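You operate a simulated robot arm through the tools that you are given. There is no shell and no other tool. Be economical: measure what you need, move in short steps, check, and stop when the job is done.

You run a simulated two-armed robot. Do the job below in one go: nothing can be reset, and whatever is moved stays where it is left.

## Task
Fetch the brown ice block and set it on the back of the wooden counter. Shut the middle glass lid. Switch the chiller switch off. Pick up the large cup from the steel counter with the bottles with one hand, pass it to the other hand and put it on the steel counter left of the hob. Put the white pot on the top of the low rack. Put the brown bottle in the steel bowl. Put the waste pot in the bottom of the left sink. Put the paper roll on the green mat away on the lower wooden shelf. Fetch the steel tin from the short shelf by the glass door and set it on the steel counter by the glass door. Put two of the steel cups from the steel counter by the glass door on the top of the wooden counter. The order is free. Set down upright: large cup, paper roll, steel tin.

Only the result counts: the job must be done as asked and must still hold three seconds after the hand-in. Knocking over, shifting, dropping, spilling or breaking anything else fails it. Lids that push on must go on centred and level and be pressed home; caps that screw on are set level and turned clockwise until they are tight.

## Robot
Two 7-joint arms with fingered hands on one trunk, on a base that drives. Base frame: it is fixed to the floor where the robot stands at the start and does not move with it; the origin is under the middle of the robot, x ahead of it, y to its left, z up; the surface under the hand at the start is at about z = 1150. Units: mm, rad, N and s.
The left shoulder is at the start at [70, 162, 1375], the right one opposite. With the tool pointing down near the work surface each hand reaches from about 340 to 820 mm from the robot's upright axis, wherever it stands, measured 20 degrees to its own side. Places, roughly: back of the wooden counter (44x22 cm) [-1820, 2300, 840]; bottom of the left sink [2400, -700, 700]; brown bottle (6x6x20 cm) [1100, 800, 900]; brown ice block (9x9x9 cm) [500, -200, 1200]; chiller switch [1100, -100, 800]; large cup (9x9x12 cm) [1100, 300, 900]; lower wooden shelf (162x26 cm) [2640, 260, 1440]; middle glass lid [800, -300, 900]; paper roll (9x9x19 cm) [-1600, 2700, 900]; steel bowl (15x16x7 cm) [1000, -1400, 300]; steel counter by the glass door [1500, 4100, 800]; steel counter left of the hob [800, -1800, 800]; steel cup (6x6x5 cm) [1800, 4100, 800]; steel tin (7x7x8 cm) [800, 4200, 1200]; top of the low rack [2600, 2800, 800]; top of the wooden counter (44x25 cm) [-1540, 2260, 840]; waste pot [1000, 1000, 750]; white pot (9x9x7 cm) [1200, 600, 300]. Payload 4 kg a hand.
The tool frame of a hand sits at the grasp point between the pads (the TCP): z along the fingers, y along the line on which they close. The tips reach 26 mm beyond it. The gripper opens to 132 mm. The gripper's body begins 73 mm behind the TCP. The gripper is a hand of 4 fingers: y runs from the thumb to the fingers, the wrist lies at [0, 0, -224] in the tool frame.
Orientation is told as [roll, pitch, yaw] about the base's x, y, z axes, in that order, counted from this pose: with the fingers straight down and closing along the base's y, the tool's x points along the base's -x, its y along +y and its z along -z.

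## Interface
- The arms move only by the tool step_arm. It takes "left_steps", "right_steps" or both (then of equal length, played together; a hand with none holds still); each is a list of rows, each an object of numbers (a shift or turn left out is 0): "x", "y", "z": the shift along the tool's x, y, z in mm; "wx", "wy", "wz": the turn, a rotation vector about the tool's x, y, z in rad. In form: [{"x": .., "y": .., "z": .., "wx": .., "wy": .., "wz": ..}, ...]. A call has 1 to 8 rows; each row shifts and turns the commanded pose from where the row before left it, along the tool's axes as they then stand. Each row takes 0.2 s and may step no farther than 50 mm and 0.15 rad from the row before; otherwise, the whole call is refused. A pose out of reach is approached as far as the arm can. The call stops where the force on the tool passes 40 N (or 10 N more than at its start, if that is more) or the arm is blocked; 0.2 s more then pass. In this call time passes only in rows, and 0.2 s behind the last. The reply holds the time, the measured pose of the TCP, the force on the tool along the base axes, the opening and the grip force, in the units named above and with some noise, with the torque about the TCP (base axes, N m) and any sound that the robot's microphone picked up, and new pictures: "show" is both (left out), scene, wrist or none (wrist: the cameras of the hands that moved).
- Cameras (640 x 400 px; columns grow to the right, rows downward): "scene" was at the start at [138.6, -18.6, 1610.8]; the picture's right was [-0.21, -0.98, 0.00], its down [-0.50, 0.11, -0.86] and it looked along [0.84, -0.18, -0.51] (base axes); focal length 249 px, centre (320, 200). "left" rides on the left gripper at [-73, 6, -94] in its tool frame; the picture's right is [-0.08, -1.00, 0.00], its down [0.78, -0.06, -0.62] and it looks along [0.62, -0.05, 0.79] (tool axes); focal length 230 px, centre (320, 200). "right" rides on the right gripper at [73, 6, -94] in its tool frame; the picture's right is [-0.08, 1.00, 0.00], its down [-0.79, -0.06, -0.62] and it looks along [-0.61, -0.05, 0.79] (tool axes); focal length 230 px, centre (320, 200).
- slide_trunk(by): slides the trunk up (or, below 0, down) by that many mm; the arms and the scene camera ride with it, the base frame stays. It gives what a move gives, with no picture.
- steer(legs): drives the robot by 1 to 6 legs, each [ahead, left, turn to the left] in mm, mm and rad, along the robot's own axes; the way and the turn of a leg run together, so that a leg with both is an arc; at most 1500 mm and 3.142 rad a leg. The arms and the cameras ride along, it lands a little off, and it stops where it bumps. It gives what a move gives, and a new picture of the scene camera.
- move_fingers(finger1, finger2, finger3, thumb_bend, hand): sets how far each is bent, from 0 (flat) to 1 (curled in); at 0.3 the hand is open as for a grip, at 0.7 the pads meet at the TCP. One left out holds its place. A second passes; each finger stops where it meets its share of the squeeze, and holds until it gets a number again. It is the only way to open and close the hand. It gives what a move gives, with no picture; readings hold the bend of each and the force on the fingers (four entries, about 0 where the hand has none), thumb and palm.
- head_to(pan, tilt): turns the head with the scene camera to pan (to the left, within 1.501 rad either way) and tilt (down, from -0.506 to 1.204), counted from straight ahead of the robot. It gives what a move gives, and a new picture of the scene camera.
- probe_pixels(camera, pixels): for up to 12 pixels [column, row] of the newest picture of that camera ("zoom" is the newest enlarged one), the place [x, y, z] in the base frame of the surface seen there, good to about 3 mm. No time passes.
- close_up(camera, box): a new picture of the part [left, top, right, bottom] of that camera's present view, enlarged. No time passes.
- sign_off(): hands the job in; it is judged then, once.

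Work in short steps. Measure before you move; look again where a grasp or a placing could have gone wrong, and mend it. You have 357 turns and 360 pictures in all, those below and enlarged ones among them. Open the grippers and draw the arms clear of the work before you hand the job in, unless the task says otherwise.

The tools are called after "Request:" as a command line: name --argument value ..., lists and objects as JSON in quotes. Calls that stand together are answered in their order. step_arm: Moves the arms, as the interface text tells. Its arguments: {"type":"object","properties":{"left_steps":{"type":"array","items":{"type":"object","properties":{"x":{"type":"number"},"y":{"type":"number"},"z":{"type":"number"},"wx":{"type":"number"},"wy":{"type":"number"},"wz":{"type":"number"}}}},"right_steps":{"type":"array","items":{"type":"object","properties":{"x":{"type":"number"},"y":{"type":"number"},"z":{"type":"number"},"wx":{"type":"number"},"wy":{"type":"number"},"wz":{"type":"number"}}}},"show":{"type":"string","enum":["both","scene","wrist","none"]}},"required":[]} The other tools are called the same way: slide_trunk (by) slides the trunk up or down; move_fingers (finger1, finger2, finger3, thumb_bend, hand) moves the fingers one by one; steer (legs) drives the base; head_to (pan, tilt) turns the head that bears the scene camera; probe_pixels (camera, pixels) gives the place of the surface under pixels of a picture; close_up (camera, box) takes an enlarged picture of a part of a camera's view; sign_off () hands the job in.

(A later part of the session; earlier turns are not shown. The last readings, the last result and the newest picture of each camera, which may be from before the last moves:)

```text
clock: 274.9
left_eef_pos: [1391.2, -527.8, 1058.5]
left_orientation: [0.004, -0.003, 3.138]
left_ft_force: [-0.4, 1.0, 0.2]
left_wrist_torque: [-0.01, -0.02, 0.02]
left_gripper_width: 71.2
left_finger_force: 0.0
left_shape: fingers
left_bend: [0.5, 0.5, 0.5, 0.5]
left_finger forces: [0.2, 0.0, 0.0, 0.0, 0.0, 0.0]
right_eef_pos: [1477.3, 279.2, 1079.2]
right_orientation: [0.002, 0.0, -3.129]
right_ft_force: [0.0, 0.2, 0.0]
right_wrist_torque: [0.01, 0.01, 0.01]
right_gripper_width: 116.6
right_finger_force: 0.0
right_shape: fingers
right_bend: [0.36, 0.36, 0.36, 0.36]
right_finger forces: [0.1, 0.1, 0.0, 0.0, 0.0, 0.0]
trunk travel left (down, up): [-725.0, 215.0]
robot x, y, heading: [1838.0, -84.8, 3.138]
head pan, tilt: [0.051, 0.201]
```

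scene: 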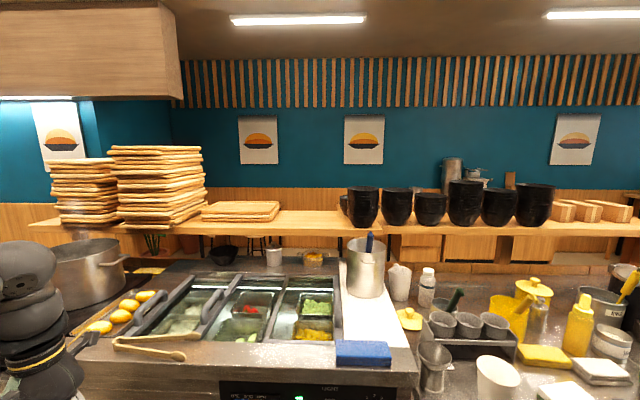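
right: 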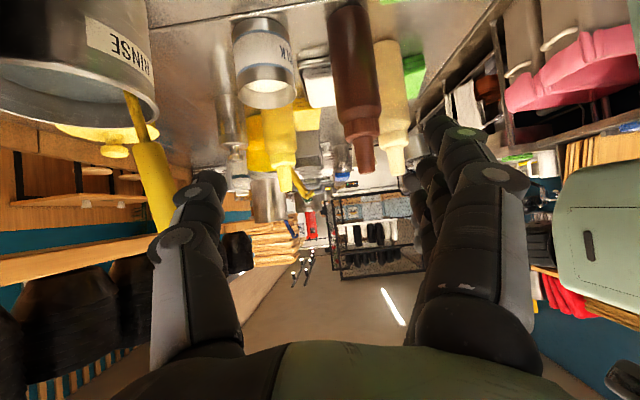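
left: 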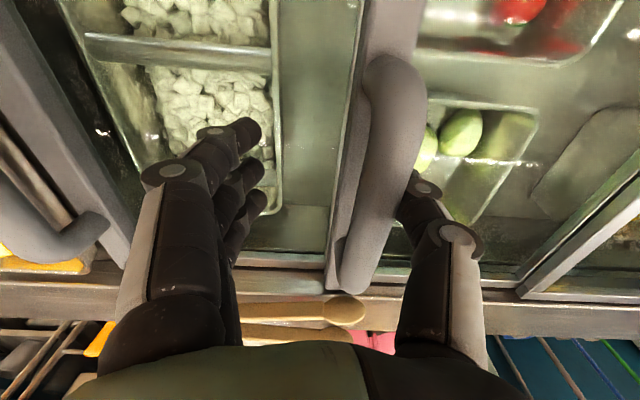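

Now I lower by 390 and zoom at the panel.

Request:
slide_trunk --by -390

Request:
close_up --camera "scene" --box '[200, 170, 440, 320]'

```text
clock: 278.7
left_eef_pos: [1393.1, -526.6, 670.3]
left_orientation: [0.003, -0.003, 3.14]
left_ft_force: [0.1, -0.1, -0.5]
left_wrist_torque: [0.0, -0.01, -0.01]
left_gripper_width: 71.7
left_finger_force: 0.1
left_shape: fingers
left_bend: [0.5, 0.5, 0.5, 0.5]
left_finger forces: [0.1, 0.1, 0.1, 0.1, 0.0, 0.0]
right_eef_pos: [1477.9, 279.5, 689.2]
right_orientation: [0.0, 0.002, -3.127]
right_ft_force: [0.0, 1.1, -0.4]
right_wrist_torque: [-0.01, 0.01, -0.01]
right_gripper_width: 116.4
right_finger_force: 0.0
right_shape: fingers
right_bend: [0.36, 0.36, 0.36, 0.36]
right_finger forces: [0.1, 0.0, 0.0, 0.0, 0.0, 0.0]
trunk travel left (down, up): [-335.0, 605.0]
robot x, y, heading: [1836.4, -85.5, 3.129]
head pan, tilt: [0.051, 0.201]
```

```text
2.67 times, centred on (320, 245) of scene
```

zoom: 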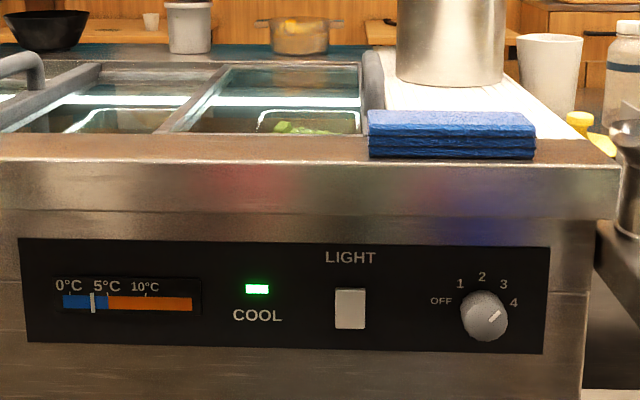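

The rocker is labelled LIGHT; the knob OFF‑1‑2‑3‑4 controls COOL and stands at 4. So the knob is the chiller switch, to be turned counter-clockwise ~135° to OFF. I measure it.

Request:
probe_pixels --camera "zoom" --pixels '[[484, 316], [495, 316], [470, 310], [484, 297], [484, 336], [440, 318], [530, 318], [484, 345], [350, 310], [505, 320]]'

Request:
close_up --camera "scene" --box '[355, 270, 411, 305]'

```text
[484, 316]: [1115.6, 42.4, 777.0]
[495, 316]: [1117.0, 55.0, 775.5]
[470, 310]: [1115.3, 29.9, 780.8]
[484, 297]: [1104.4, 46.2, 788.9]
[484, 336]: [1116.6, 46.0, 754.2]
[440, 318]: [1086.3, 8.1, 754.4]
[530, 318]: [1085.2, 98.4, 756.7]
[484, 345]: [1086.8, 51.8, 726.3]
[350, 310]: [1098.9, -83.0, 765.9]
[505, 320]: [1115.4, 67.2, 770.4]
```

```text
11.43 times, centred on (383, 288) of scene
```

zoom: 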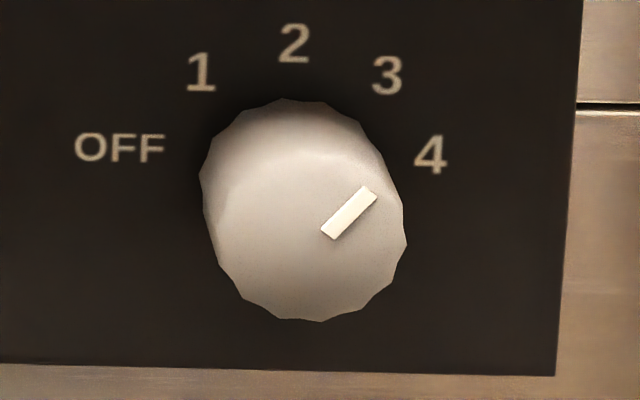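

The hint [1100,-100,800] fits the rocker at (1099,-83,766) exactly rather than the knob at y=46, so the rocker is the switch; the COOL lamp will tell. I probe the rocker's tilt.

Request:
close_up --camera "scene" --box '[303, 258, 359, 305]'

Request:
probe_pixels --camera "scene" --pixels '[[331, 279], [331, 282], [331, 285], [331, 288], [331, 291], [327, 285], [335, 285], [331, 276], [331, 295]]'

```text
8.51 times, centred on (331, 282) of scene
```

zoom: 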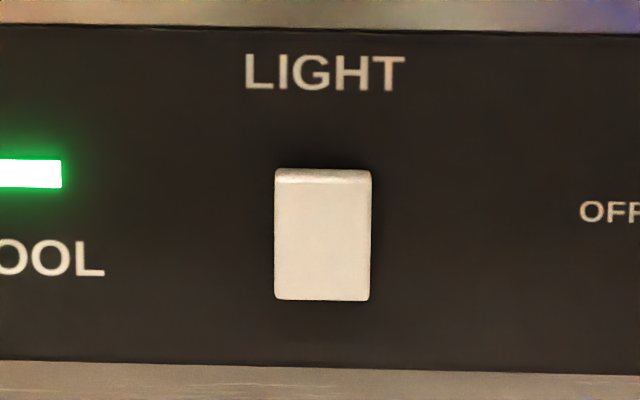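

```text
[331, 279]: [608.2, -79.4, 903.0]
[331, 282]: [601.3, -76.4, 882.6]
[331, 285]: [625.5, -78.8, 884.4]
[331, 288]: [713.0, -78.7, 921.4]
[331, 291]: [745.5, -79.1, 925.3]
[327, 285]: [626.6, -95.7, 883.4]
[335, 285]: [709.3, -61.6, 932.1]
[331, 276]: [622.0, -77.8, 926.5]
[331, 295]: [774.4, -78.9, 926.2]
```

The scene picture was stale; I probe in the zoom instead.

Request:
probe_pixels --camera "zoom" --pixels '[[322, 172], [322, 190], [322, 215], [322, 240], [322, 265], [322, 292], [280, 240], [365, 240], [322, 150], [322, 315], [20, 172]]'

```text
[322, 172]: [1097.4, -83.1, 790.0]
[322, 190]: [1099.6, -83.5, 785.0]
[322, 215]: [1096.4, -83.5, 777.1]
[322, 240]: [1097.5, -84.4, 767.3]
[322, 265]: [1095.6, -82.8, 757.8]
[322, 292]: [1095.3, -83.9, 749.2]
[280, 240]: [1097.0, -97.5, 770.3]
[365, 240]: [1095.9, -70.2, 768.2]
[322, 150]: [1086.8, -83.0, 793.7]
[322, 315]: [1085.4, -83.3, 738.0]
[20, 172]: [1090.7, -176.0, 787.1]
```

The rocker's top half sticks out (1098.5 vs 1095.4 at the bottom), so pressing the top flips it. I slide left so the right hand faces it, pitch the right hand forward about the wrist, and leave only the middle finger stretched.

Request:
steer --legs '[[0, 345, 0]]'

Request:
step_arm --right_steps '[{"wy": -0.15, "x": -33}, {"wy": -0.15, "x": -33}, {"wy": -0.15, "x": -33}, {"wy": -0.15, "x": -33}, {"wy": -0.15, "x": -33}, {"wy": -0.15, "x": -33}, {"wy": -0.15, "x": -33}, {"wy": -0.15, "x": -33}]' --show "none"

Request:
move_fingers --hand "right" --finger1 1.0 --finger2 0.6 --finger3 1.0 --thumb_bend 0.2

Request:
close_up --camera "right" --box '[0, 0, 640, 400]'

```text
clock: 280.9
left_eef_pos: [1387.2, -858.1, 669.3]
left_orientation: [0.002, -0.004, 3.138]
left_ft_force: [-0.1, -0.4, -0.2]
left_wrist_torque: [0.04, 0.01, -0.04]
left_gripper_width: 71.4
left_finger_force: 0.1
left_shape: fingers
left_bend: [0.5, 0.5, 0.5, 0.5]
left_finger forces: [0.0, 0.0, 0.1, 0.0, 0.1, 0.0]
right_eef_pos: [1474.4, -51.4, 689.8]
right_orientation: [0.001, 0.0, -3.13]
right_ft_force: [0.1, 0.7, -0.9]
right_wrist_torque: [0.01, -0.02, -0.02]
right_gripper_width: 116.6
right_finger_force: 0.0
right_shape: fingers
right_bend: [0.36, 0.36, 0.36, 0.36]
right_finger forces: [0.0, 0.1, 0.0, 0.0, 0.0, 0.0]
trunk travel left (down, up): [-335.0, 605.0]
robot x, y, heading: [1835.3, -416.8, 3.129]
head pan, tilt: [0.051, 0.201]
```

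scene: 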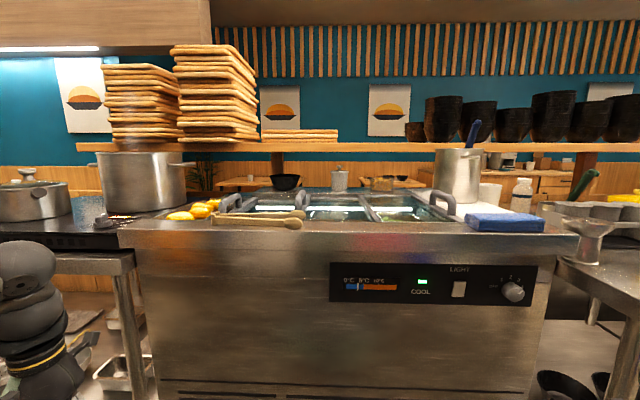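

```text
clock: 282.7
left_eef_pos: [1386.9, -856.1, 670.5]
left_orientation: [0.0, -0.003, 3.139]
left_ft_force: [-0.7, -0.1, 0.5]
left_wrist_torque: [0.01, 0.0, 0.01]
left_gripper_width: 71.4
left_finger_force: 0.0
left_shape: fingers
left_bend: [0.5, 0.5, 0.5, 0.5]
left_finger forces: [0.0, 0.0, 0.0, 0.0, 0.0, 0.0]
right_eef_pos: [1260.5, -53.2, 812.1]
right_orientation: [0.002, -1.201, -3.132]
right_ft_force: [0.3, -0.1, -0.1]
right_wrist_torque: [0.0, -0.04, -0.03]
right_gripper_width: 116.7
right_finger_force: 0.0
right_shape: fingers
right_bend: [0.36, 0.36, 0.36, 0.36]
right_finger forces: [0.0, 0.1, 0.1, 0.0, 0.1, 0.0]
trunk travel left (down, up): [-335.0, 605.0]
robot x, y, heading: [1835.1, -418.5, 3.134]
head pan, tilt: [0.051, 0.201]
```

```text
clock: 283.7
left_eef_pos: [1388.1, -856.9, 669.5]
left_orientation: [0.001, -0.002, 3.137]
left_ft_force: [0.2, 0.3, 0.1]
left_wrist_torque: [0.04, -0.01, -0.01]
left_gripper_width: 71.5
left_finger_force: 0.1
left_shape: fingers
left_bend: [0.5, 0.5, 0.5, 0.5]
left_finger forces: [0.0, 0.1, 0.0, 0.0, 0.1, 0.1]
right_eef_pos: [1260.3, -53.0, 812.0]
right_orientation: [0.004, -1.197, -3.131]
right_ft_force: [-0.6, -0.5, -0.2]
right_wrist_torque: [0.04, -0.01, 0.03]
right_gripper_width: 64.7
right_finger_force: 0.0
right_shape: fingers
right_bend: [1.0, 0.6, 1.0, 0.2]
right_finger forces: [0.1, 0.1, 0.0, 0.0, 0.1, 0.0]
trunk travel left (down, up): [-335.0, 605.0]
robot x, y, heading: [1836.9, -414.6, 3.13]
head pan, tilt: [0.051, 0.201]
```

```text
1.00 times, centred on (320, 200) of right (not enlarged: the box is as wide or as high as the picture)
```

zoom: 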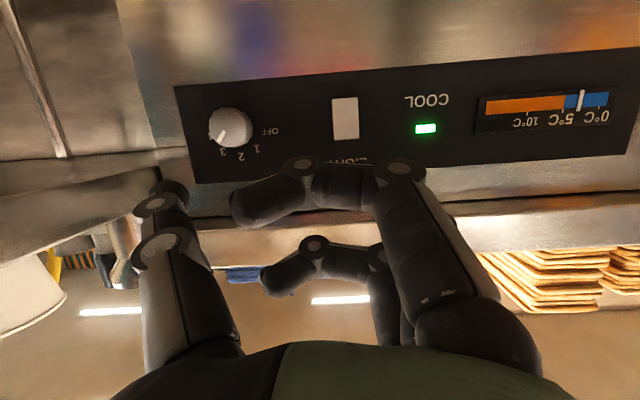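

The curled fingers bulge; the straight thumb is the better poker. I curl all fingers, set the thumb to 0.3 and approach so that the thumb tip is just in front of the rocker's top half.

Request:
move_fingers --hand "right" --finger1 1.0 --finger2 1.0 --finger3 1.0 --thumb_bend 0.3

Request:
step_arm --right_steps '[{"y": 32, "x": -9, "z": 20}, {"y": 32, "x": -9, "z": 20}, {"y": 33, "x": -9, "z": 20}, {"z": 30}]' --show "both"

```text
clock: 284.7
left_eef_pos: [1387.6, -855.9, 669.0]
left_orientation: [0.003, -0.004, 3.139]
left_ft_force: [-0.6, -0.1, 0.1]
left_wrist_torque: [0.0, -0.02, 0.01]
left_gripper_width: 71.5
left_finger_force: 0.2
left_shape: fingers
left_bend: [0.5, 0.5, 0.5, 0.5]
left_finger forces: [0.0, 0.0, 0.0, 0.0, 0.0, 0.0]
right_eef_pos: [1260.2, -53.7, 812.8]
right_orientation: [0.004, -1.197, -3.132]
right_ft_force: [-0.1, 0.7, -0.1]
right_wrist_torque: [-0.02, 0.01, 0.01]
right_gripper_width: 60.6
right_finger_force: 0.0
right_shape: fingers
right_bend: [1.0, 1.0, 1.0, 0.3]
right_finger forces: [0.0, 0.0, 0.0, 0.0, 0.0, 0.0]
trunk travel left (down, up): [-335.0, 605.0]
robot x, y, heading: [1837.1, -413.9, 3.129]
head pan, tilt: [0.051, 0.201]
```

```text
clock: 285.7
left_eef_pos: [1387.7, -856.9, 669.2]
left_orientation: [0.0, -0.003, 3.136]
left_ft_force: [0.4, -0.5, -0.1]
left_wrist_torque: [-0.02, 0.01, 0.0]
left_gripper_width: 71.3
left_finger_force: 0.1
left_shape: fingers
left_bend: [0.5, 0.5, 0.5, 0.5]
left_finger forces: [0.1, 0.1, 0.0, 0.0, 0.0, 0.0]
right_eef_pos: [1168.7, -150.3, 806.5]
right_orientation: [0.005, -1.199, -3.135]
right_ft_force: [-0.4, -0.7, 0.3]
right_wrist_torque: [0.0, 0.0, 0.01]
right_gripper_width: 60.5
right_finger_force: 0.0
right_shape: fingers
right_bend: [1.0, 1.0, 1.0, 0.3]
right_finger forces: [0.0, 0.0, 0.0, 0.1, 0.1, 0.0]
trunk travel left (down, up): [-335.0, 605.0]
robot x, y, heading: [1837.5, -418.3, 3.132]
head pan, tilt: [0.051, 0.201]
```

scene: 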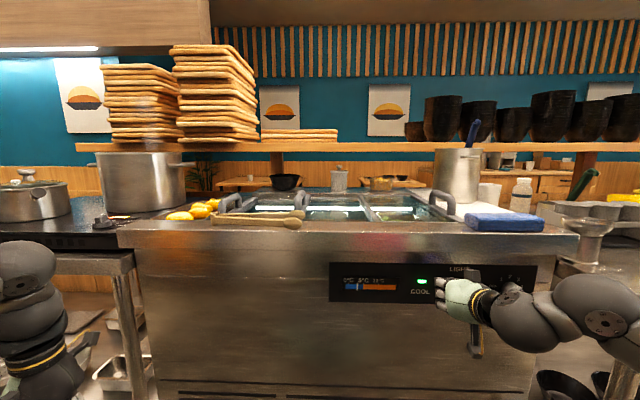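
right: 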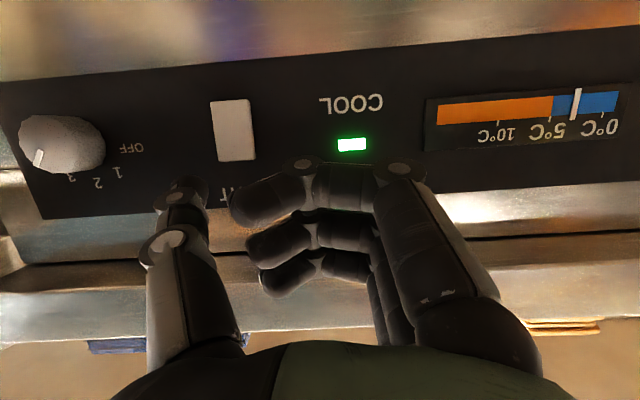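

The thumb tip is at about (192,182) in the wrist view and must shift 12 mm left to meet the rocker (233,130). I correct and advance slowly.

Request:
step_arm --right_steps '[{"y": 12, "z": 15}, {"z": 15}, {"z": 8}]' --show "wrist"

```text
clock: 286.5
left_eef_pos: [1387.8, -857.2, 669.8]
left_orientation: [0.0, -0.004, 3.136]
left_ft_force: [-0.7, -0.7, -0.4]
left_wrist_torque: [-0.01, 0.0, 0.01]
left_gripper_width: 71.2
left_finger_force: 0.1
left_shape: fingers
left_bend: [0.5, 0.5, 0.5, 0.5]
left_finger forces: [0.1, 0.0, 0.1, 0.0, 0.0, 0.0]
right_eef_pos: [1130.2, -164.4, 793.4]
right_orientation: [0.003, -1.2, -3.133]
right_ft_force: [-0.3, 0.5, 0.1]
right_wrist_torque: [-0.02, -0.04, 0.01]
right_gripper_width: 60.4
right_finger_force: 0.1
right_shape: fingers
right_bend: [1.0, 1.0, 1.0, 0.3]
right_finger forces: [0.0, 0.0, 0.0, 0.0, 0.0, 0.1]
trunk travel left (down, up): [-335.0, 605.0]
robot x, y, heading: [1837.3, -418.2, 3.129]
head pan, tilt: [0.051, 0.201]
```

right: 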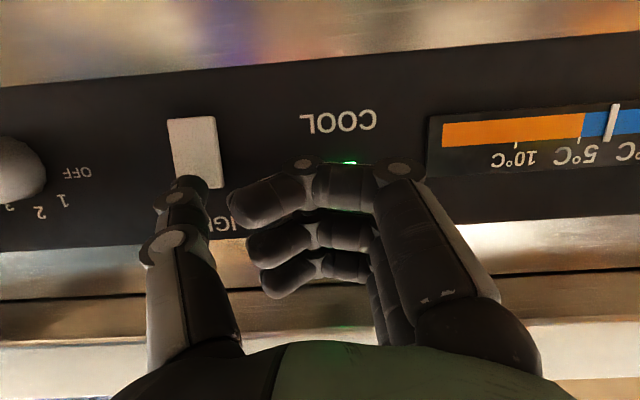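

The thumb tip is right before the rocker's upper half. I press on in small steps.

Request:
step_arm --right_steps '[{"z": 6}, {"z": 5}, {"z": 4}]' --show "wrist"

```text
clock: 287.3
left_eef_pos: [1388.7, -855.8, 669.9]
left_orientation: [0.001, -0.003, 3.138]
left_ft_force: [-0.2, -0.2, 0.3]
left_wrist_torque: [0.06, -0.02, 0.0]
left_gripper_width: 71.4
left_finger_force: 0.1
left_shape: fingers
left_bend: [0.5, 0.5, 0.5, 0.5]
left_finger forces: [0.0, 0.0, 0.0, 0.0, 0.1, 0.1]
right_eef_pos: [1118.9, -163.7, 787.4]
right_orientation: [0.004, -1.2, -3.131]
right_ft_force: [5.8, -0.7, 0.4]
right_wrist_torque: [0.08, 0.0, -0.41]
right_gripper_width: 61.1
right_finger_force: 2.7
right_shape: fingers
right_bend: [1.0, 1.0, 1.0, 0.29]
right_finger forces: [0.0, 0.1, 0.1, 0.1, 6.2, 0.0]
trunk travel left (down, up): [-335.0, 605.0]
robot x, y, heading: [1838.3, -412.7, 3.135]
head pan, tilt: [0.051, 0.201]
heard: click
```

right: 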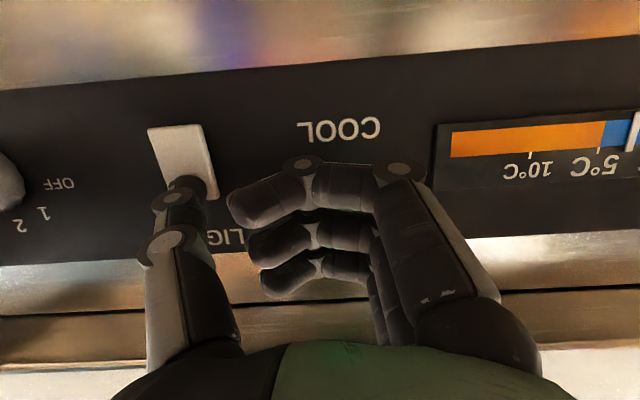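

A click was heard and the rocker has tipped. I back off and check the COOL lamp.

Request:
step_arm --right_steps '[{"z": -40}, {"z": -45}, {"z": -45}, {"z": -45}]' --show "none"

Request:
close_up --camera "scene" --box '[320, 240, 560, 320]'

```text
clock: 288.3
left_eef_pos: [1389.3, -856.6, 671.2]
left_orientation: [0.002, -0.006, 3.139]
left_ft_force: [-1.0, 0.5, 0.5]
left_wrist_torque: [0.01, 0.01, 0.03]
left_gripper_width: 71.5
left_finger_force: 0.1
left_shape: fingers
left_bend: [0.5, 0.5, 0.5, 0.5]
left_finger forces: [0.0, 0.0, 0.1, 0.1, 0.0, 0.0]
right_eef_pos: [1281.2, -156.3, 851.3]
right_orientation: [0.003, -1.196, -3.131]
right_ft_force: [0.4, 0.5, -0.7]
right_wrist_torque: [0.0, 0.0, 0.02]
right_gripper_width: 60.8
right_finger_force: 0.0
right_shape: fingers
right_bend: [1.0, 1.0, 1.0, 0.3]
right_finger forces: [0.0, 0.0, 0.1, 0.1, 0.0, 0.1]
trunk travel left (down, up): [-335.0, 605.0]
robot x, y, heading: [1838.0, -418.8, 3.134]
head pan, tilt: [0.051, 0.201]
```

```text
2.67 times, centred on (440, 280) of scene
```

zoom: 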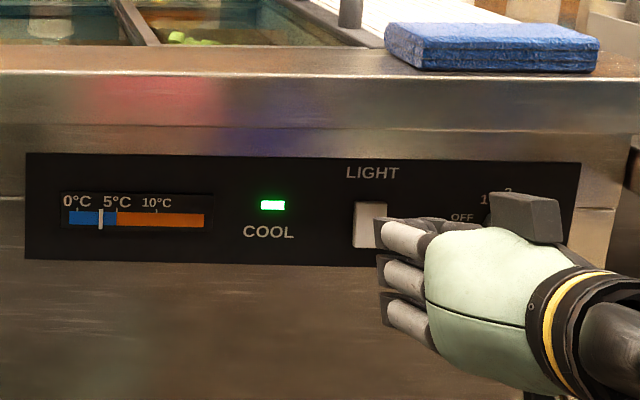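

The lamp didn't change, but the rocker clicked over (LED looks fixed). I verify the rocker's new tilt by moving the hand away to the side and probing.

Request:
step_arm --right_steps '[{"y": -45}, {"y": -45}]' --show "none"

Request:
close_up --camera "scene" --box '[420, 255, 500, 305]'

Request:
probe_pixels --camera "zoom" --pixels '[[300, 215], [300, 240], [300, 270], [300, 300], [300, 330], [300, 180], [300, 370]]'

```text
clock: 288.9
left_eef_pos: [1388.2, -856.4, 670.1]
left_orientation: [0.002, -0.001, 3.141]
left_ft_force: [-0.3, 0.3, -0.3]
left_wrist_torque: [0.0, 0.01, -0.01]
left_gripper_width: 71.2
left_finger_force: 0.0
left_shape: fingers
left_bend: [0.5, 0.5, 0.5, 0.5]
left_finger forces: [0.1, 0.0, 0.0, 0.0, 0.0, 0.0]
right_eef_pos: [1281.8, -70.1, 854.4]
right_orientation: [0.002, -1.199, -3.13]
right_ft_force: [0.3, 0.0, -0.1]
right_wrist_torque: [0.01, -0.02, 0.0]
right_gripper_width: 60.6
right_finger_force: 0.0
right_shape: fingers
right_bend: [1.0, 1.0, 1.0, 0.3]
right_finger forces: [0.1, 0.0, 0.0, 0.0, 0.1, 0.0]
trunk travel left (down, up): [-335.0, 605.0]
robot x, y, heading: [1836.0, -415.9, 3.127]
head pan, tilt: [0.051, 0.201]
```

```text
8.00 times, centred on (460, 280) of scene
```

zoom: 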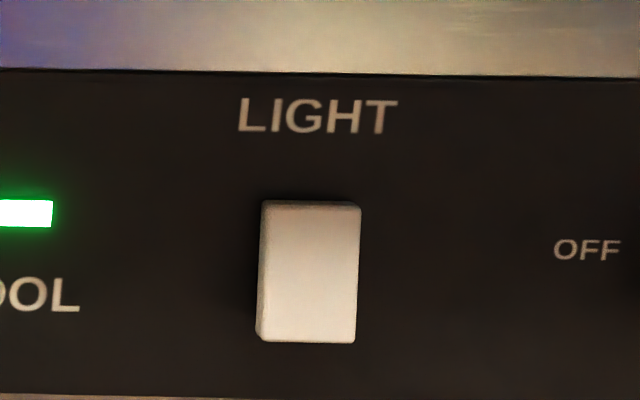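

```text
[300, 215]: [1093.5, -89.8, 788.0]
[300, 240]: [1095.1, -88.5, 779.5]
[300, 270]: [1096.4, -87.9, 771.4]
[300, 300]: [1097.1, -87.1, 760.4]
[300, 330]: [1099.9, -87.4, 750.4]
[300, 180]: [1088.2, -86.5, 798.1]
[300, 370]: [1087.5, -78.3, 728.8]
```

The rocker has flipped (bottom now out). Next the large cup: the left hand will take it horizontally (its camera is on top), then the right hand takes it from above. I raise the trunk, open hands and change both hand pitches about the wrists.

Request:
slide_trunk --by 400

Request:
move_fingers --hand "right" --finger1 0.3 --finger2 0.3 --finger3 0.3 --thumb_bend 0.3

Request:
step_arm --right_steps '[{"wy": 0.15, "x": 33}, {"wy": 0.15, "x": 33}, {"wy": 0.15, "x": 33}, {"wy": 0.15, "x": 33}, {"wy": 0.15, "x": 33}, {"wy": 0.15, "x": 33}, {"wy": 0.15, "x": 33}, {"wy": 0.15, "x": 33}]' --left_steps '[{"wy": -0.15, "x": -33}, {"wy": -0.15, "x": -33}, {"wy": -0.15, "x": -33}, {"wy": -0.15, "x": -33}, {"wy": -0.15, "x": -33}, {"wy": -0.15, "x": -33}, {"wy": -0.15, "x": -33}, {"wy": -0.15, "x": -33}]' --show "none"

Request:
move_fingers --hand "left" --finger1 0.3 --finger2 0.3 --finger3 0.3 --thumb_bend 0.3

```text
clock: 292.7
left_eef_pos: [1387.0, -857.3, 1069.8]
left_orientation: [0.0, -0.004, 3.138]
left_ft_force: [0.3, -0.9, -0.1]
left_wrist_torque: [0.02, -0.04, 0.02]
left_gripper_width: 71.4
left_finger_force: 0.1
left_shape: fingers
left_bend: [0.5, 0.5, 0.5, 0.5]
left_finger forces: [0.1, 0.0, 0.1, 0.1, 0.0, 0.0]
right_eef_pos: [1282.1, -70.5, 1254.9]
right_orientation: [0.003, -1.199, -3.133]
right_ft_force: [-0.2, -0.7, -0.1]
right_wrist_torque: [0.0, 0.0, 0.02]
right_gripper_width: 60.7
right_finger_force: 0.0
right_shape: fingers
right_bend: [1.0, 1.0, 1.0, 0.3]
right_finger forces: [0.1, 0.1, 0.0, 0.0, 0.0, 0.0]
trunk travel left (down, up): [-735.0, 205.0]
robot x, y, heading: [1836.2, -419.7, 3.13]
head pan, tilt: [0.051, 0.201]
```

```text
clock: 293.7
left_eef_pos: [1386.9, -856.1, 1070.0]
left_orientation: [0.001, -0.004, 3.137]
left_ft_force: [0.8, -0.2, 0.2]
left_wrist_torque: [-0.01, 0.0, 0.0]
left_gripper_width: 71.6
left_finger_force: 0.1
left_shape: fingers
left_bend: [0.5, 0.5, 0.5, 0.5]
left_finger forces: [0.0, 0.0, 0.1, 0.0, 0.1, 0.0]
right_eef_pos: [1282.4, -69.8, 1253.9]
right_orientation: [0.004, -1.2, -3.133]
right_ft_force: [-0.5, 0.0, 0.0]
right_wrist_torque: [-0.03, -0.02, -0.01]
right_gripper_width: 136.4
right_finger_force: 0.0
right_shape: fingers
right_bend: [0.3, 0.3, 0.3, 0.3]
right_finger forces: [0.1, 0.0, 0.0, 0.1, 0.0, 0.1]
trunk travel left (down, up): [-735.0, 205.0]
robot x, y, heading: [1836.4, -413.3, 3.128]
head pan, tilt: [0.051, 0.201]
```

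```text
clock: 295.5
left_eef_pos: [1175.7, -856.2, 1196.3]
left_orientation: [0.002, -1.206, 3.137]
left_ft_force: [0.0, -0.1, -0.5]
left_wrist_torque: [0.01, -0.01, -0.01]
left_gripper_width: 71.7
left_finger_force: 0.0
left_shape: fingers
left_bend: [0.5, 0.5, 0.5, 0.5]
left_finger forces: [0.0, 0.1, 0.0, 0.0, 0.0, 0.0]
right_eef_pos: [1477.6, -69.9, 1101.5]
right_orientation: [0.001, 0.001, -3.129]
right_ft_force: [0.1, 0.2, 0.3]
right_wrist_torque: [0.02, 0.0, 0.03]
right_gripper_width: 136.3
right_finger_force: 0.0
right_shape: fingers
right_bend: [0.3, 0.3, 0.3, 0.3]
right_finger forces: [0.0, 0.1, 0.0, 0.0, 0.0, 0.0]
trunk travel left (down, up): [-735.0, 205.0]
robot x, y, heading: [1835.3, -418.5, 3.129]
head pan, tilt: [0.051, 0.201]
```

```text
clock: 296.5
left_eef_pos: [1174.7, -855.7, 1196.7]
left_orientation: [0.005, -1.201, 3.136]
left_ft_force: [0.2, 0.4, 0.4]
left_wrist_torque: [0.01, 0.01, 0.0]
left_gripper_width: 135.9
left_finger_force: 0.0
left_shape: fingers
left_bend: [0.3, 0.3, 0.3, 0.3]
left_finger forces: [0.0, 0.1, 0.1, 0.1, 0.1, 0.0]
right_eef_pos: [1475.3, -69.6, 1101.9]
right_orientation: [0.001, 0.0, -3.129]
right_ft_force: [-0.5, 0.2, 0.0]
right_wrist_torque: [0.01, -0.01, -0.01]
right_gripper_width: 136.4
right_finger_force: 0.0
right_shape: fingers
right_bend: [0.3, 0.3, 0.3, 0.3]
right_finger forces: [0.0, 0.0, 0.1, 0.0, 0.1, 0.1]
trunk travel left (down, up): [-735.0, 205.0]
robot x, y, heading: [1838.4, -412.8, 3.133]
head pan, tilt: [0.051, 0.201]
```

I slide right to y≈760, where the left hand faces the large cup, and look.

Request:
steer --legs '[[-44, -590, 0], [0, -590, 0]]'

Request:
head_to --pan 0.45 --tilt 0.65

Request:
close_up --camera "scene" --box '[200, 130, 440, 280]'

```text
clock: 302.9
left_eef_pos: [1242.4, 347.6, 1195.4]
left_orientation: [0.003, -1.203, 3.12]
left_ft_force: [0.3, 0.6, 0.8]
left_wrist_torque: [0.01, -0.02, 0.02]
left_gripper_width: 135.9
left_finger_force: 0.0
left_shape: fingers
left_bend: [0.3, 0.3, 0.3, 0.3]
left_finger forces: [0.0, 0.0, 0.1, 0.1, 0.0, 0.0]
right_eef_pos: [1554.3, 1131.3, 1101.1]
right_orientation: [0.0, 0.0, 3.14]
right_ft_force: [0.6, 0.2, -0.6]
right_wrist_torque: [-0.01, 0.02, 0.0]
right_gripper_width: 136.3
right_finger_force: 0.0
right_shape: fingers
right_bend: [0.3, 0.3, 0.3, 0.3]
right_finger forces: [0.0, 0.0, 0.0, 0.1, 0.1, 0.1]
trunk travel left (down, up): [-735.0, 205.0]
robot x, y, heading: [1906.3, 777.0, 3.122]
head pan, tilt: [0.051, 0.201]
```

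scene: 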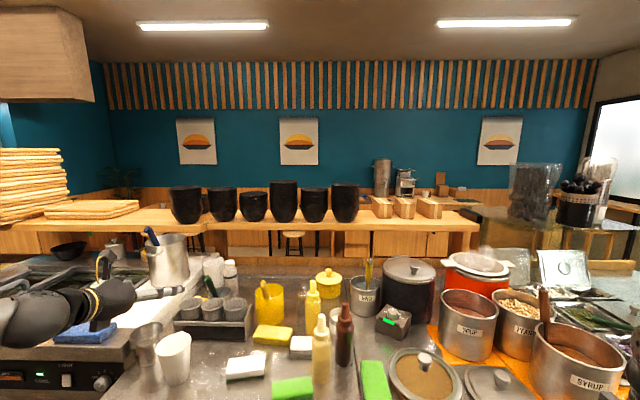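

```text
clock: 303.8
left_eef_pos: [1241.7, 348.6, 1195.1]
left_orientation: [0.003, -1.202, 3.12]
left_ft_force: [-0.2, 0.0, -0.5]
left_wrist_torque: [0.01, 0.02, -0.05]
left_gripper_width: 135.7
left_finger_force: 0.2
left_shape: fingers
left_bend: [0.3, 0.3, 0.3, 0.3]
left_finger forces: [0.0, 0.1, 0.0, 0.0, 0.0, 0.1]
right_eef_pos: [1553.8, 1131.5, 1100.5]
right_orientation: [0.003, -0.001, 3.14]
right_ft_force: [-1.0, 0.0, -0.5]
right_wrist_torque: [0.0, 0.03, 0.02]
right_gripper_width: 136.5
right_finger_force: 0.1
right_shape: fingers
right_bend: [0.3, 0.3, 0.3, 0.3]
right_finger forces: [0.0, 0.1, 0.0, 0.0, 0.0, 0.0]
trunk travel left (down, up): [-735.0, 205.0]
robot x, y, heading: [1911.6, 780.2, 3.118]
head pan, tilt: [0.45, 0.649]
```

scene: 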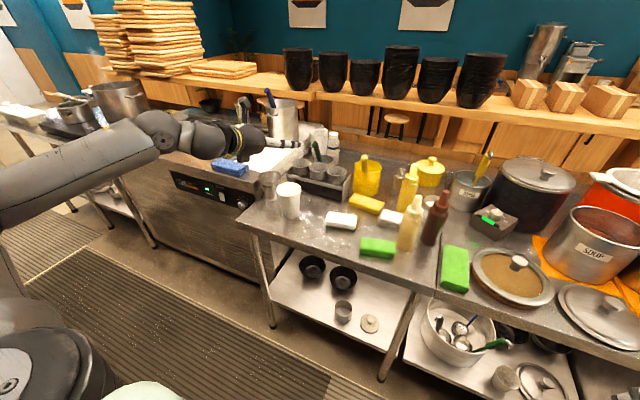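

```text
2.67 times, centred on (320, 205) of scene
```

zoom: 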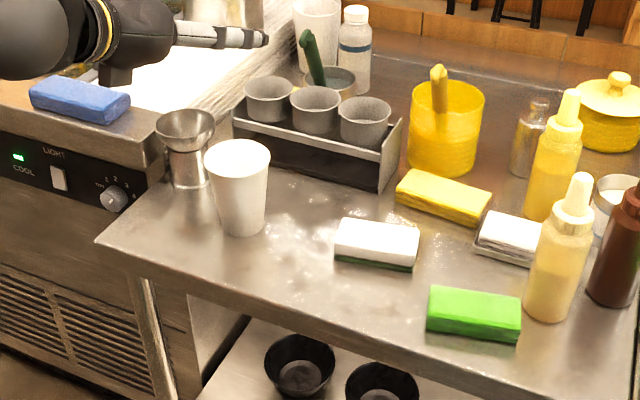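

I measure the cup and the metal jigger beside it.

Request:
probe_pixels --camera "zoom" --pixels '[[240, 180], [213, 180], [264, 180], [240, 228], [237, 150], [207, 150], [270, 150], [187, 180], [168, 175], [205, 172], [187, 130], [380, 265]]'

```text
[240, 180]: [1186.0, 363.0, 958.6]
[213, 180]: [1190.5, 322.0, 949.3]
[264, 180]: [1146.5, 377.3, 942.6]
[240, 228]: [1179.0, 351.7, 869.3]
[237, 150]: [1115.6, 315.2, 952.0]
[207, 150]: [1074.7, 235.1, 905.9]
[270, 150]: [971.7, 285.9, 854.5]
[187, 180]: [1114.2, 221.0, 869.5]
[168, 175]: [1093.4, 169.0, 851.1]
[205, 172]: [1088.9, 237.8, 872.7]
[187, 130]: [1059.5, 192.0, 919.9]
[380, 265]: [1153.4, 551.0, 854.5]
```

Cup centre ≈(1146,333), jigger clear. I back off 60, lower to z≈900, then will drive in.

Request:
steer --legs '[[-60, 15, 0.02]]'

Request:
slide_trunk --by -292

Request:
close_up --camera "left" --box '[0, 0, 640, 400]'

```text
clock: 304.8
left_eef_pos: [1305.9, 322.4, 1194.7]
left_orientation: [0.006, -1.201, 3.136]
left_ft_force: [0.4, 0.2, -0.2]
left_wrist_torque: [-0.04, 0.01, 0.0]
left_gripper_width: 135.7
left_finger_force: 0.1
left_shape: fingers
left_bend: [0.3, 0.3, 0.3, 0.3]
left_finger forces: [0.0, 0.1, 0.0, 0.0, 0.0, 0.0]
right_eef_pos: [1604.2, 1109.9, 1099.5]
right_orientation: [0.002, 0.002, -3.124]
right_ft_force: [0.8, 0.4, 0.4]
right_wrist_torque: [0.01, -0.01, -0.01]
right_gripper_width: 136.2
right_finger_force: 0.1
right_shape: fingers
right_bend: [0.3, 0.3, 0.3, 0.3]
right_finger forces: [0.0, 0.0, 0.0, 0.0, 0.0, 0.1]
trunk travel left (down, up): [-735.0, 205.0]
robot x, y, heading: [1969.7, 760.1, 3.135]
head pan, tilt: [0.45, 0.649]
```

scene: 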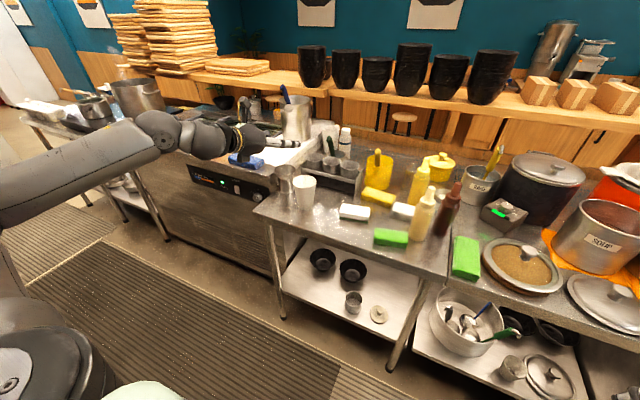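

```text
clock: 307.7
left_eef_pos: [1307.8, 321.7, 904.3]
left_orientation: [0.004, -1.203, 3.137]
left_ft_force: [1.4, -0.2, -0.8]
left_wrist_torque: [0.01, -0.02, 0.02]
left_gripper_width: 135.6
left_finger_force: 0.1
left_shape: fingers
left_bend: [0.3, 0.3, 0.3, 0.3]
left_finger forces: [0.0, 0.0, 0.0, 0.1, 0.1, 0.0]
right_eef_pos: [1607.8, 1108.2, 808.6]
right_orientation: [0.001, 0.0, -3.124]
right_ft_force: [-0.3, -0.9, 0.5]
right_wrist_torque: [-0.01, -0.01, -0.03]
right_gripper_width: 136.4
right_finger_force: 0.1
right_shape: fingers
right_bend: [0.3, 0.3, 0.3, 0.3]
right_finger forces: [0.0, 0.1, 0.0, 0.0, 0.0, 0.0]
trunk travel left (down, up): [-443.0, 497.0]
robot x, y, heading: [1971.0, 766.7, 3.135]
head pan, tilt: [0.45, 0.649]
```

```text
1.00 times, centred on (320, 200) of left (not enlarged: the box is as wide or as high as the picture)
```

zoom: 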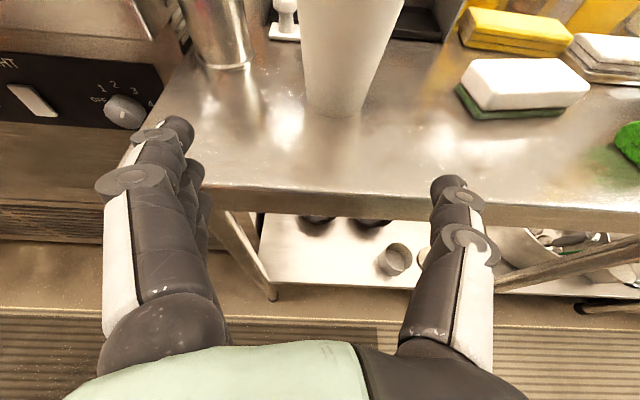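

The cup (345) is about 11 mm to the right of the hand's middle. I correct and drive in 150.

Request:
step_arm --left_steps '[{"y": -11}]' --show "none"

Request:
steer --legs '[[150, 0, 0]]'

Request:
close_up --camera "left" --box '[0, 0, 640, 400]'

```text
clock: 308.1
left_eef_pos: [1309.0, 333.3, 904.7]
left_orientation: [0.005, -1.203, 3.139]
left_ft_force: [0.4, -0.4, -0.5]
left_wrist_torque: [0.03, -0.04, -0.02]
left_gripper_width: 135.9
left_finger_force: 0.1
left_shape: fingers
left_bend: [0.3, 0.3, 0.3, 0.3]
left_finger forces: [0.0, 0.0, 0.1, 0.0, 0.1, 0.0]
right_eef_pos: [1607.2, 1108.3, 808.9]
right_orientation: [0.003, 0.004, -3.125]
right_ft_force: [-0.4, 0.2, -0.3]
right_wrist_torque: [0.01, 0.0, -0.01]
right_gripper_width: 136.2
right_finger_force: 0.1
right_shape: fingers
right_bend: [0.3, 0.3, 0.3, 0.3]
right_finger forces: [0.0, 0.0, 0.1, 0.1, 0.1, 0.0]
trunk travel left (down, up): [-443.0, 497.0]
robot x, y, heading: [1966.3, 762.5, 3.131]
head pan, tilt: [0.45, 0.649]
```

```text
clock: 309.5
left_eef_pos: [1159.8, 333.4, 903.6]
left_orientation: [0.003, -1.2, 3.141]
left_ft_force: [-0.4, -0.3, -0.5]
left_wrist_torque: [0.0, -0.01, 0.0]
left_gripper_width: 135.6
left_finger_force: 0.0
left_shape: fingers
left_bend: [0.3, 0.3, 0.3, 0.3]
left_finger forces: [0.0, 0.0, 0.0, 0.0, 0.0, 0.0]
right_eef_pos: [1456.8, 1108.5, 807.8]
right_orientation: [0.002, 0.001, -3.124]
right_ft_force: [0.3, -0.4, -1.6]
right_wrist_torque: [-0.04, -0.03, 0.0]
right_gripper_width: 136.5
right_finger_force: 0.0
right_shape: fingers
right_bend: [0.3, 0.3, 0.3, 0.3]
right_finger forces: [0.0, 0.0, 0.0, 0.0, 0.1, 0.1]
trunk travel left (down, up): [-443.0, 497.0]
robot x, y, heading: [1822.3, 764.6, 3.135]
head pan, tilt: [0.45, 0.649]
```

scene: 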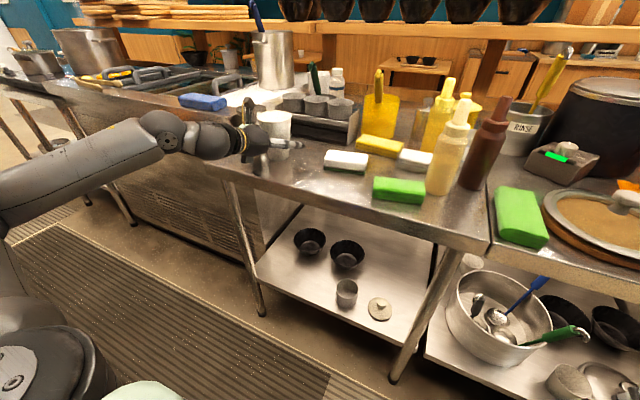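

```text
1.00 times, centred on (320, 200) of left (not enlarged: the box is as wide or as high as the picture)
```

zoom: 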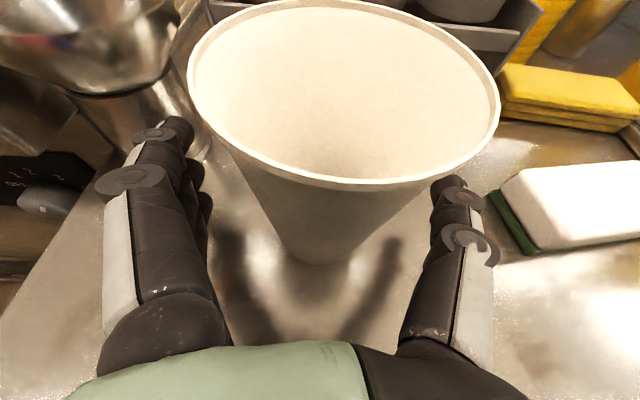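

The cup is between the fingers. I go in 12 mm and close gently.

Request:
step_arm --left_steps '[{"z": 12, "x": -4}]' --show "none"

Request:
move_fingers --hand "left" --finger1 0.7 --finger2 0.7 --finger3 0.7 --thumb_bend 0.7

Request:
slide_trunk --by 120

Request:
close_up --camera "scene" --box '[160, 70, 400, 220]'

```text
clock: 309.9
left_eef_pos: [1146.7, 332.6, 903.2]
left_orientation: [0.004, -1.201, 3.14]
left_ft_force: [0.6, 0.5, -0.4]
left_wrist_torque: [0.02, -0.02, 0.02]
left_gripper_width: 135.4
left_finger_force: 0.1
left_shape: fingers
left_bend: [0.3, 0.3, 0.3, 0.3]
left_finger forces: [0.0, 0.1, 0.0, 0.0, 0.0, 0.0]
right_eef_pos: [1457.7, 1108.5, 808.9]
right_orientation: [0.003, 0.001, -3.123]
right_ft_force: [-0.6, 0.1, 0.8]
right_wrist_torque: [0.0, -0.01, 0.05]
right_gripper_width: 136.3
right_finger_force: 0.1
right_shape: fingers
right_bend: [0.3, 0.3, 0.3, 0.3]
right_finger forces: [0.0, 0.1, 0.0, 0.0, 0.1, 0.0]
trunk travel left (down, up): [-443.0, 497.0]
robot x, y, heading: [1820.6, 766.0, 3.14]
head pan, tilt: [0.45, 0.649]
```

```text
clock: 310.9
left_eef_pos: [1148.0, 331.1, 903.6]
left_orientation: [0.004, -1.202, 3.14]
left_ft_force: [0.5, 0.2, 0.7]
left_wrist_torque: [0.0, 0.0, -0.01]
left_gripper_width: 58.8
left_finger_force: 30.5
left_shape: fingers
left_bend: [0.63, 0.57, 0.55, 0.62]
left_finger forces: [13.2, 10.0, 8.7, 0.1, 30.1, 0.0]
right_eef_pos: [1458.7, 1109.3, 808.9]
right_orientation: [0.001, 0.001, -3.123]
right_ft_force: [-0.1, -0.4, -0.9]
right_wrist_torque: [-0.03, -0.02, 0.0]
right_gripper_width: 136.6
right_finger_force: 0.1
right_shape: fingers
right_bend: [0.3, 0.3, 0.3, 0.3]
right_finger forces: [0.1, 0.0, 0.0, 0.1, 0.1, 0.0]
trunk travel left (down, up): [-443.0, 497.0]
robot x, y, heading: [1815.1, 763.7, 3.14]
head pan, tilt: [0.45, 0.649]
```

```text
clock: 312.4
left_eef_pos: [1148.6, 332.9, 1022.2]
left_orientation: [0.004, -1.202, 3.14]
left_ft_force: [-0.5, 0.5, -0.7]
left_wrist_torque: [-0.06, -0.01, 0.03]
left_gripper_width: 58.7
left_finger_force: 31.0
left_shape: fingers
left_bend: [0.63, 0.57, 0.55, 0.62]
left_finger forces: [13.3, 10.0, 8.7, 0.0, 30.2, 0.1]
right_eef_pos: [1458.7, 1110.1, 929.3]
right_orientation: [0.003, 0.001, -3.125]
right_ft_force: [1.3, -0.1, -0.5]
right_wrist_torque: [0.01, 0.01, 0.01]
right_gripper_width: 136.6
right_finger_force: 0.0
right_shape: fingers
right_bend: [0.3, 0.3, 0.3, 0.3]
right_finger forces: [0.1, 0.1, 0.1, 0.0, 0.1, 0.0]
trunk travel left (down, up): [-563.0, 377.0]
robot x, y, heading: [1819.2, 761.4, 3.138]
head pan, tilt: [0.45, 0.649]
```

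```text
2.67 times, centred on (280, 145) of scene
```

zoom: 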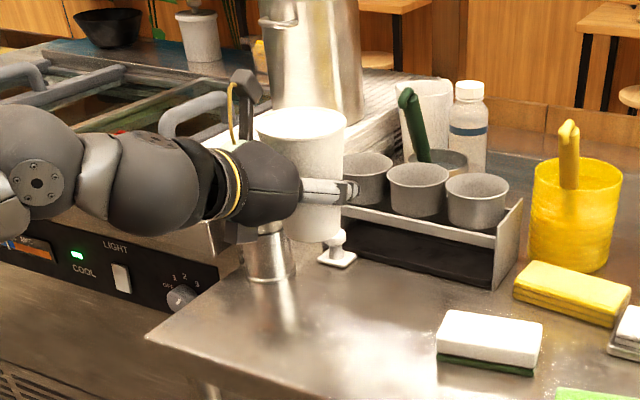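

The cup is held upright. I back off into the aisle and bring the left hand with the cup to the middle in front of me.

Request:
steer --legs '[[-130, 0, 0]]'

Request:
step_arm --left_steps '[{"y": -44, "z": -18, "x": 7}, {"y": -44, "z": -18, "x": 7}, {"y": -44, "z": -18, "x": 7}, {"y": -44, "z": -18, "x": 7, "wx": 0.1, "wz": 0.04}, {"y": -40, "z": -18, "x": 7, "wx": 0.1, "wz": 0.04}, {"y": -40, "z": -18, "x": 7, "wx": 0.1, "wz": 0.04}, {"y": -40, "wx": 0.1, "wz": 0.04}, {"y": -40, "wx": 0.1, "wz": 0.04}]' --show "scene"

```text
clock: 313.6
left_eef_pos: [1282.0, 328.4, 1022.7]
left_orientation: [0.003, -1.203, -3.138]
left_ft_force: [0.0, 0.3, -0.2]
left_wrist_torque: [0.01, 0.0, 0.02]
left_gripper_width: 58.9
left_finger_force: 31.1
left_shape: fingers
left_bend: [0.63, 0.57, 0.55, 0.62]
left_finger forces: [13.3, 10.0, 8.7, 0.0, 30.3, 0.1]
right_eef_pos: [1586.3, 1106.4, 928.8]
right_orientation: [0.0, 0.0, -3.116]
right_ft_force: [-0.2, -0.6, -0.4]
right_wrist_torque: [0.02, -0.02, 0.0]
right_gripper_width: 136.4
right_finger_force: 0.0
right_shape: fingers
right_bend: [0.3, 0.3, 0.3, 0.3]
right_finger forces: [0.1, 0.1, 0.1, 0.0, 0.0, 0.0]
trunk travel left (down, up): [-563.0, 377.0]
robot x, y, heading: [1951.9, 760.9, -3.142]
head pan, tilt: [0.45, 0.649]
```

scene: 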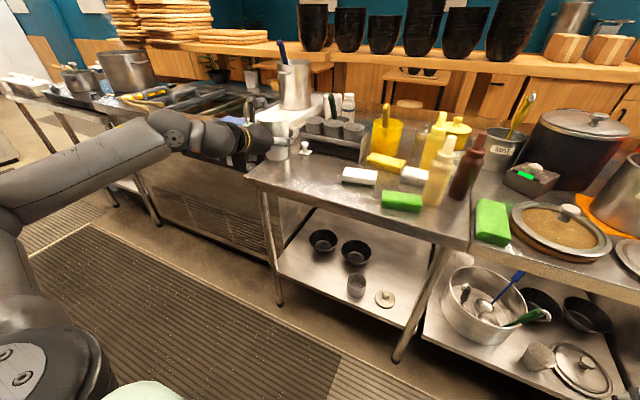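

```text
clock: 315.4
left_eef_pos: [1427.9, 653.1, 1024.1]
left_orientation: [0.022, -1.198, 2.588]
left_ft_force: [1.1, -0.2, -0.2]
left_wrist_torque: [0.02, -0.04, 0.03]
left_gripper_width: 57.7
left_finger_force: 29.3
left_shape: fingers
left_bend: [0.63, 0.57, 0.55, 0.63]
left_finger forces: [12.3, 9.4, 7.7, 0.1, 28.2, 0.0]
left hand out of reach, approached as far as the arm can: row 6, 8
right_eef_pos: [1586.7, 1105.8, 929.1]
right_orientation: [0.001, 0.001, -3.116]
right_ft_force: [-0.1, -0.5, 0.1]
right_wrist_torque: [-0.02, 0.0, 0.02]
right_gripper_width: 136.4
right_finger_force: 0.1
right_shape: fingers
right_bend: [0.3, 0.3, 0.3, 0.3]
right_finger forces: [0.0, 0.0, 0.1, 0.0, 0.0, 0.0]
trunk travel left (down, up): [-563.0, 377.0]
robot x, y, heading: [1950.5, 763.4, -3.139]
head pan, tilt: [0.45, 0.649]
```

scene: 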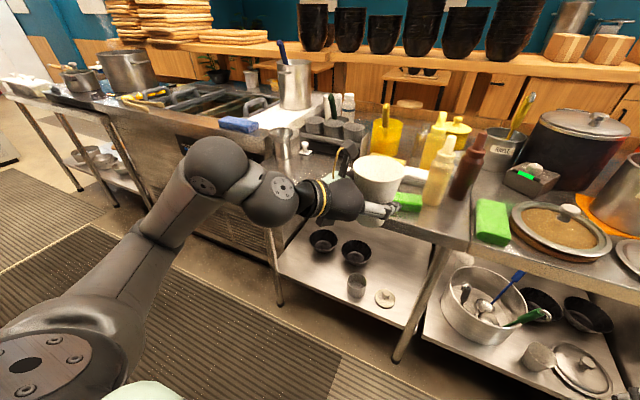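

The cup is at (1428,653), level. Now the right hand goes up and over toward it (rim z≈1093).

Request:
step_arm --right_steps '[{"z": -48}, {"z": -48}, {"z": -48}, {"z": -48}, {"z": -45}, {"y": 45, "x": -15}, {"y": 45, "x": -15}, {"y": 45, "x": -15}]' --show "none"

Request:
step_arm --right_steps '[{"y": 45, "x": -15}, {"y": 45, "x": -15}, {"y": 45, "x": -15}]' --show "scene"

```text
clock: 317.2
left_eef_pos: [1425.7, 650.3, 1024.7]
left_orientation: [0.014, -1.198, 2.597]
left_ft_force: [-1.2, 0.0, -0.6]
left_wrist_torque: [0.0, 0.0, -0.02]
left_gripper_width: 57.9
left_finger_force: 29.1
left_shape: fingers
left_bend: [0.63, 0.57, 0.55, 0.63]
left_finger forces: [12.4, 9.4, 7.7, 0.1, 28.2, 0.0]
right_eef_pos: [1476.9, 925.8, 1122.0]
right_orientation: [0.001, 0.003, -3.118]
right_ft_force: [-0.6, -0.5, 1.0]
right_wrist_torque: [0.01, 0.02, -0.02]
right_gripper_width: 136.5
right_finger_force: 0.0
right_shape: fingers
right_bend: [0.3, 0.3, 0.3, 0.3]
right_finger forces: [0.0, 0.0, 0.1, 0.1, 0.0, 0.0]
right hand out of reach, approached as far as the arm can: row 2, 3, 4, 5
trunk travel left (down, up): [-563.0, 377.0]
robot x, y, heading: [1951.2, 763.5, -3.137]
head pan, tilt: [0.45, 0.649]
```

```text
clock: 318.1
left_eef_pos: [1427.4, 651.0, 1022.9]
left_orientation: [0.014, -1.2, 2.6]
left_ft_force: [-0.4, -0.8, 0.8]
left_wrist_torque: [0.0, 0.03, 0.0]
left_gripper_width: 58.0
left_finger_force: 29.1
left_shape: fingers
left_bend: [0.63, 0.57, 0.55, 0.63]
left_finger forces: [12.3, 9.4, 7.7, 0.0, 28.2, 0.0]
right_eef_pos: [1437.7, 790.0, 1122.4]
right_orientation: [0.0, 0.001, -3.117]
right_ft_force: [0.8, -1.2, -0.3]
right_wrist_torque: [0.08, -0.02, 0.0]
right_gripper_width: 136.4
right_finger_force: 0.0
right_shape: fingers
right_bend: [0.3, 0.3, 0.3, 0.3]
right_finger forces: [0.0, 0.0, 0.1, 0.1, 0.0, 0.0]
trunk travel left (down, up): [-563.0, 377.0]
robot x, y, heading: [1948.7, 768.0, -3.136]
head pan, tilt: [0.45, 0.649]
```

scene: 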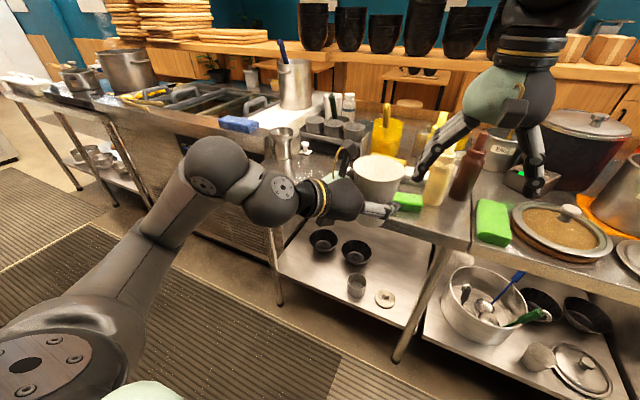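

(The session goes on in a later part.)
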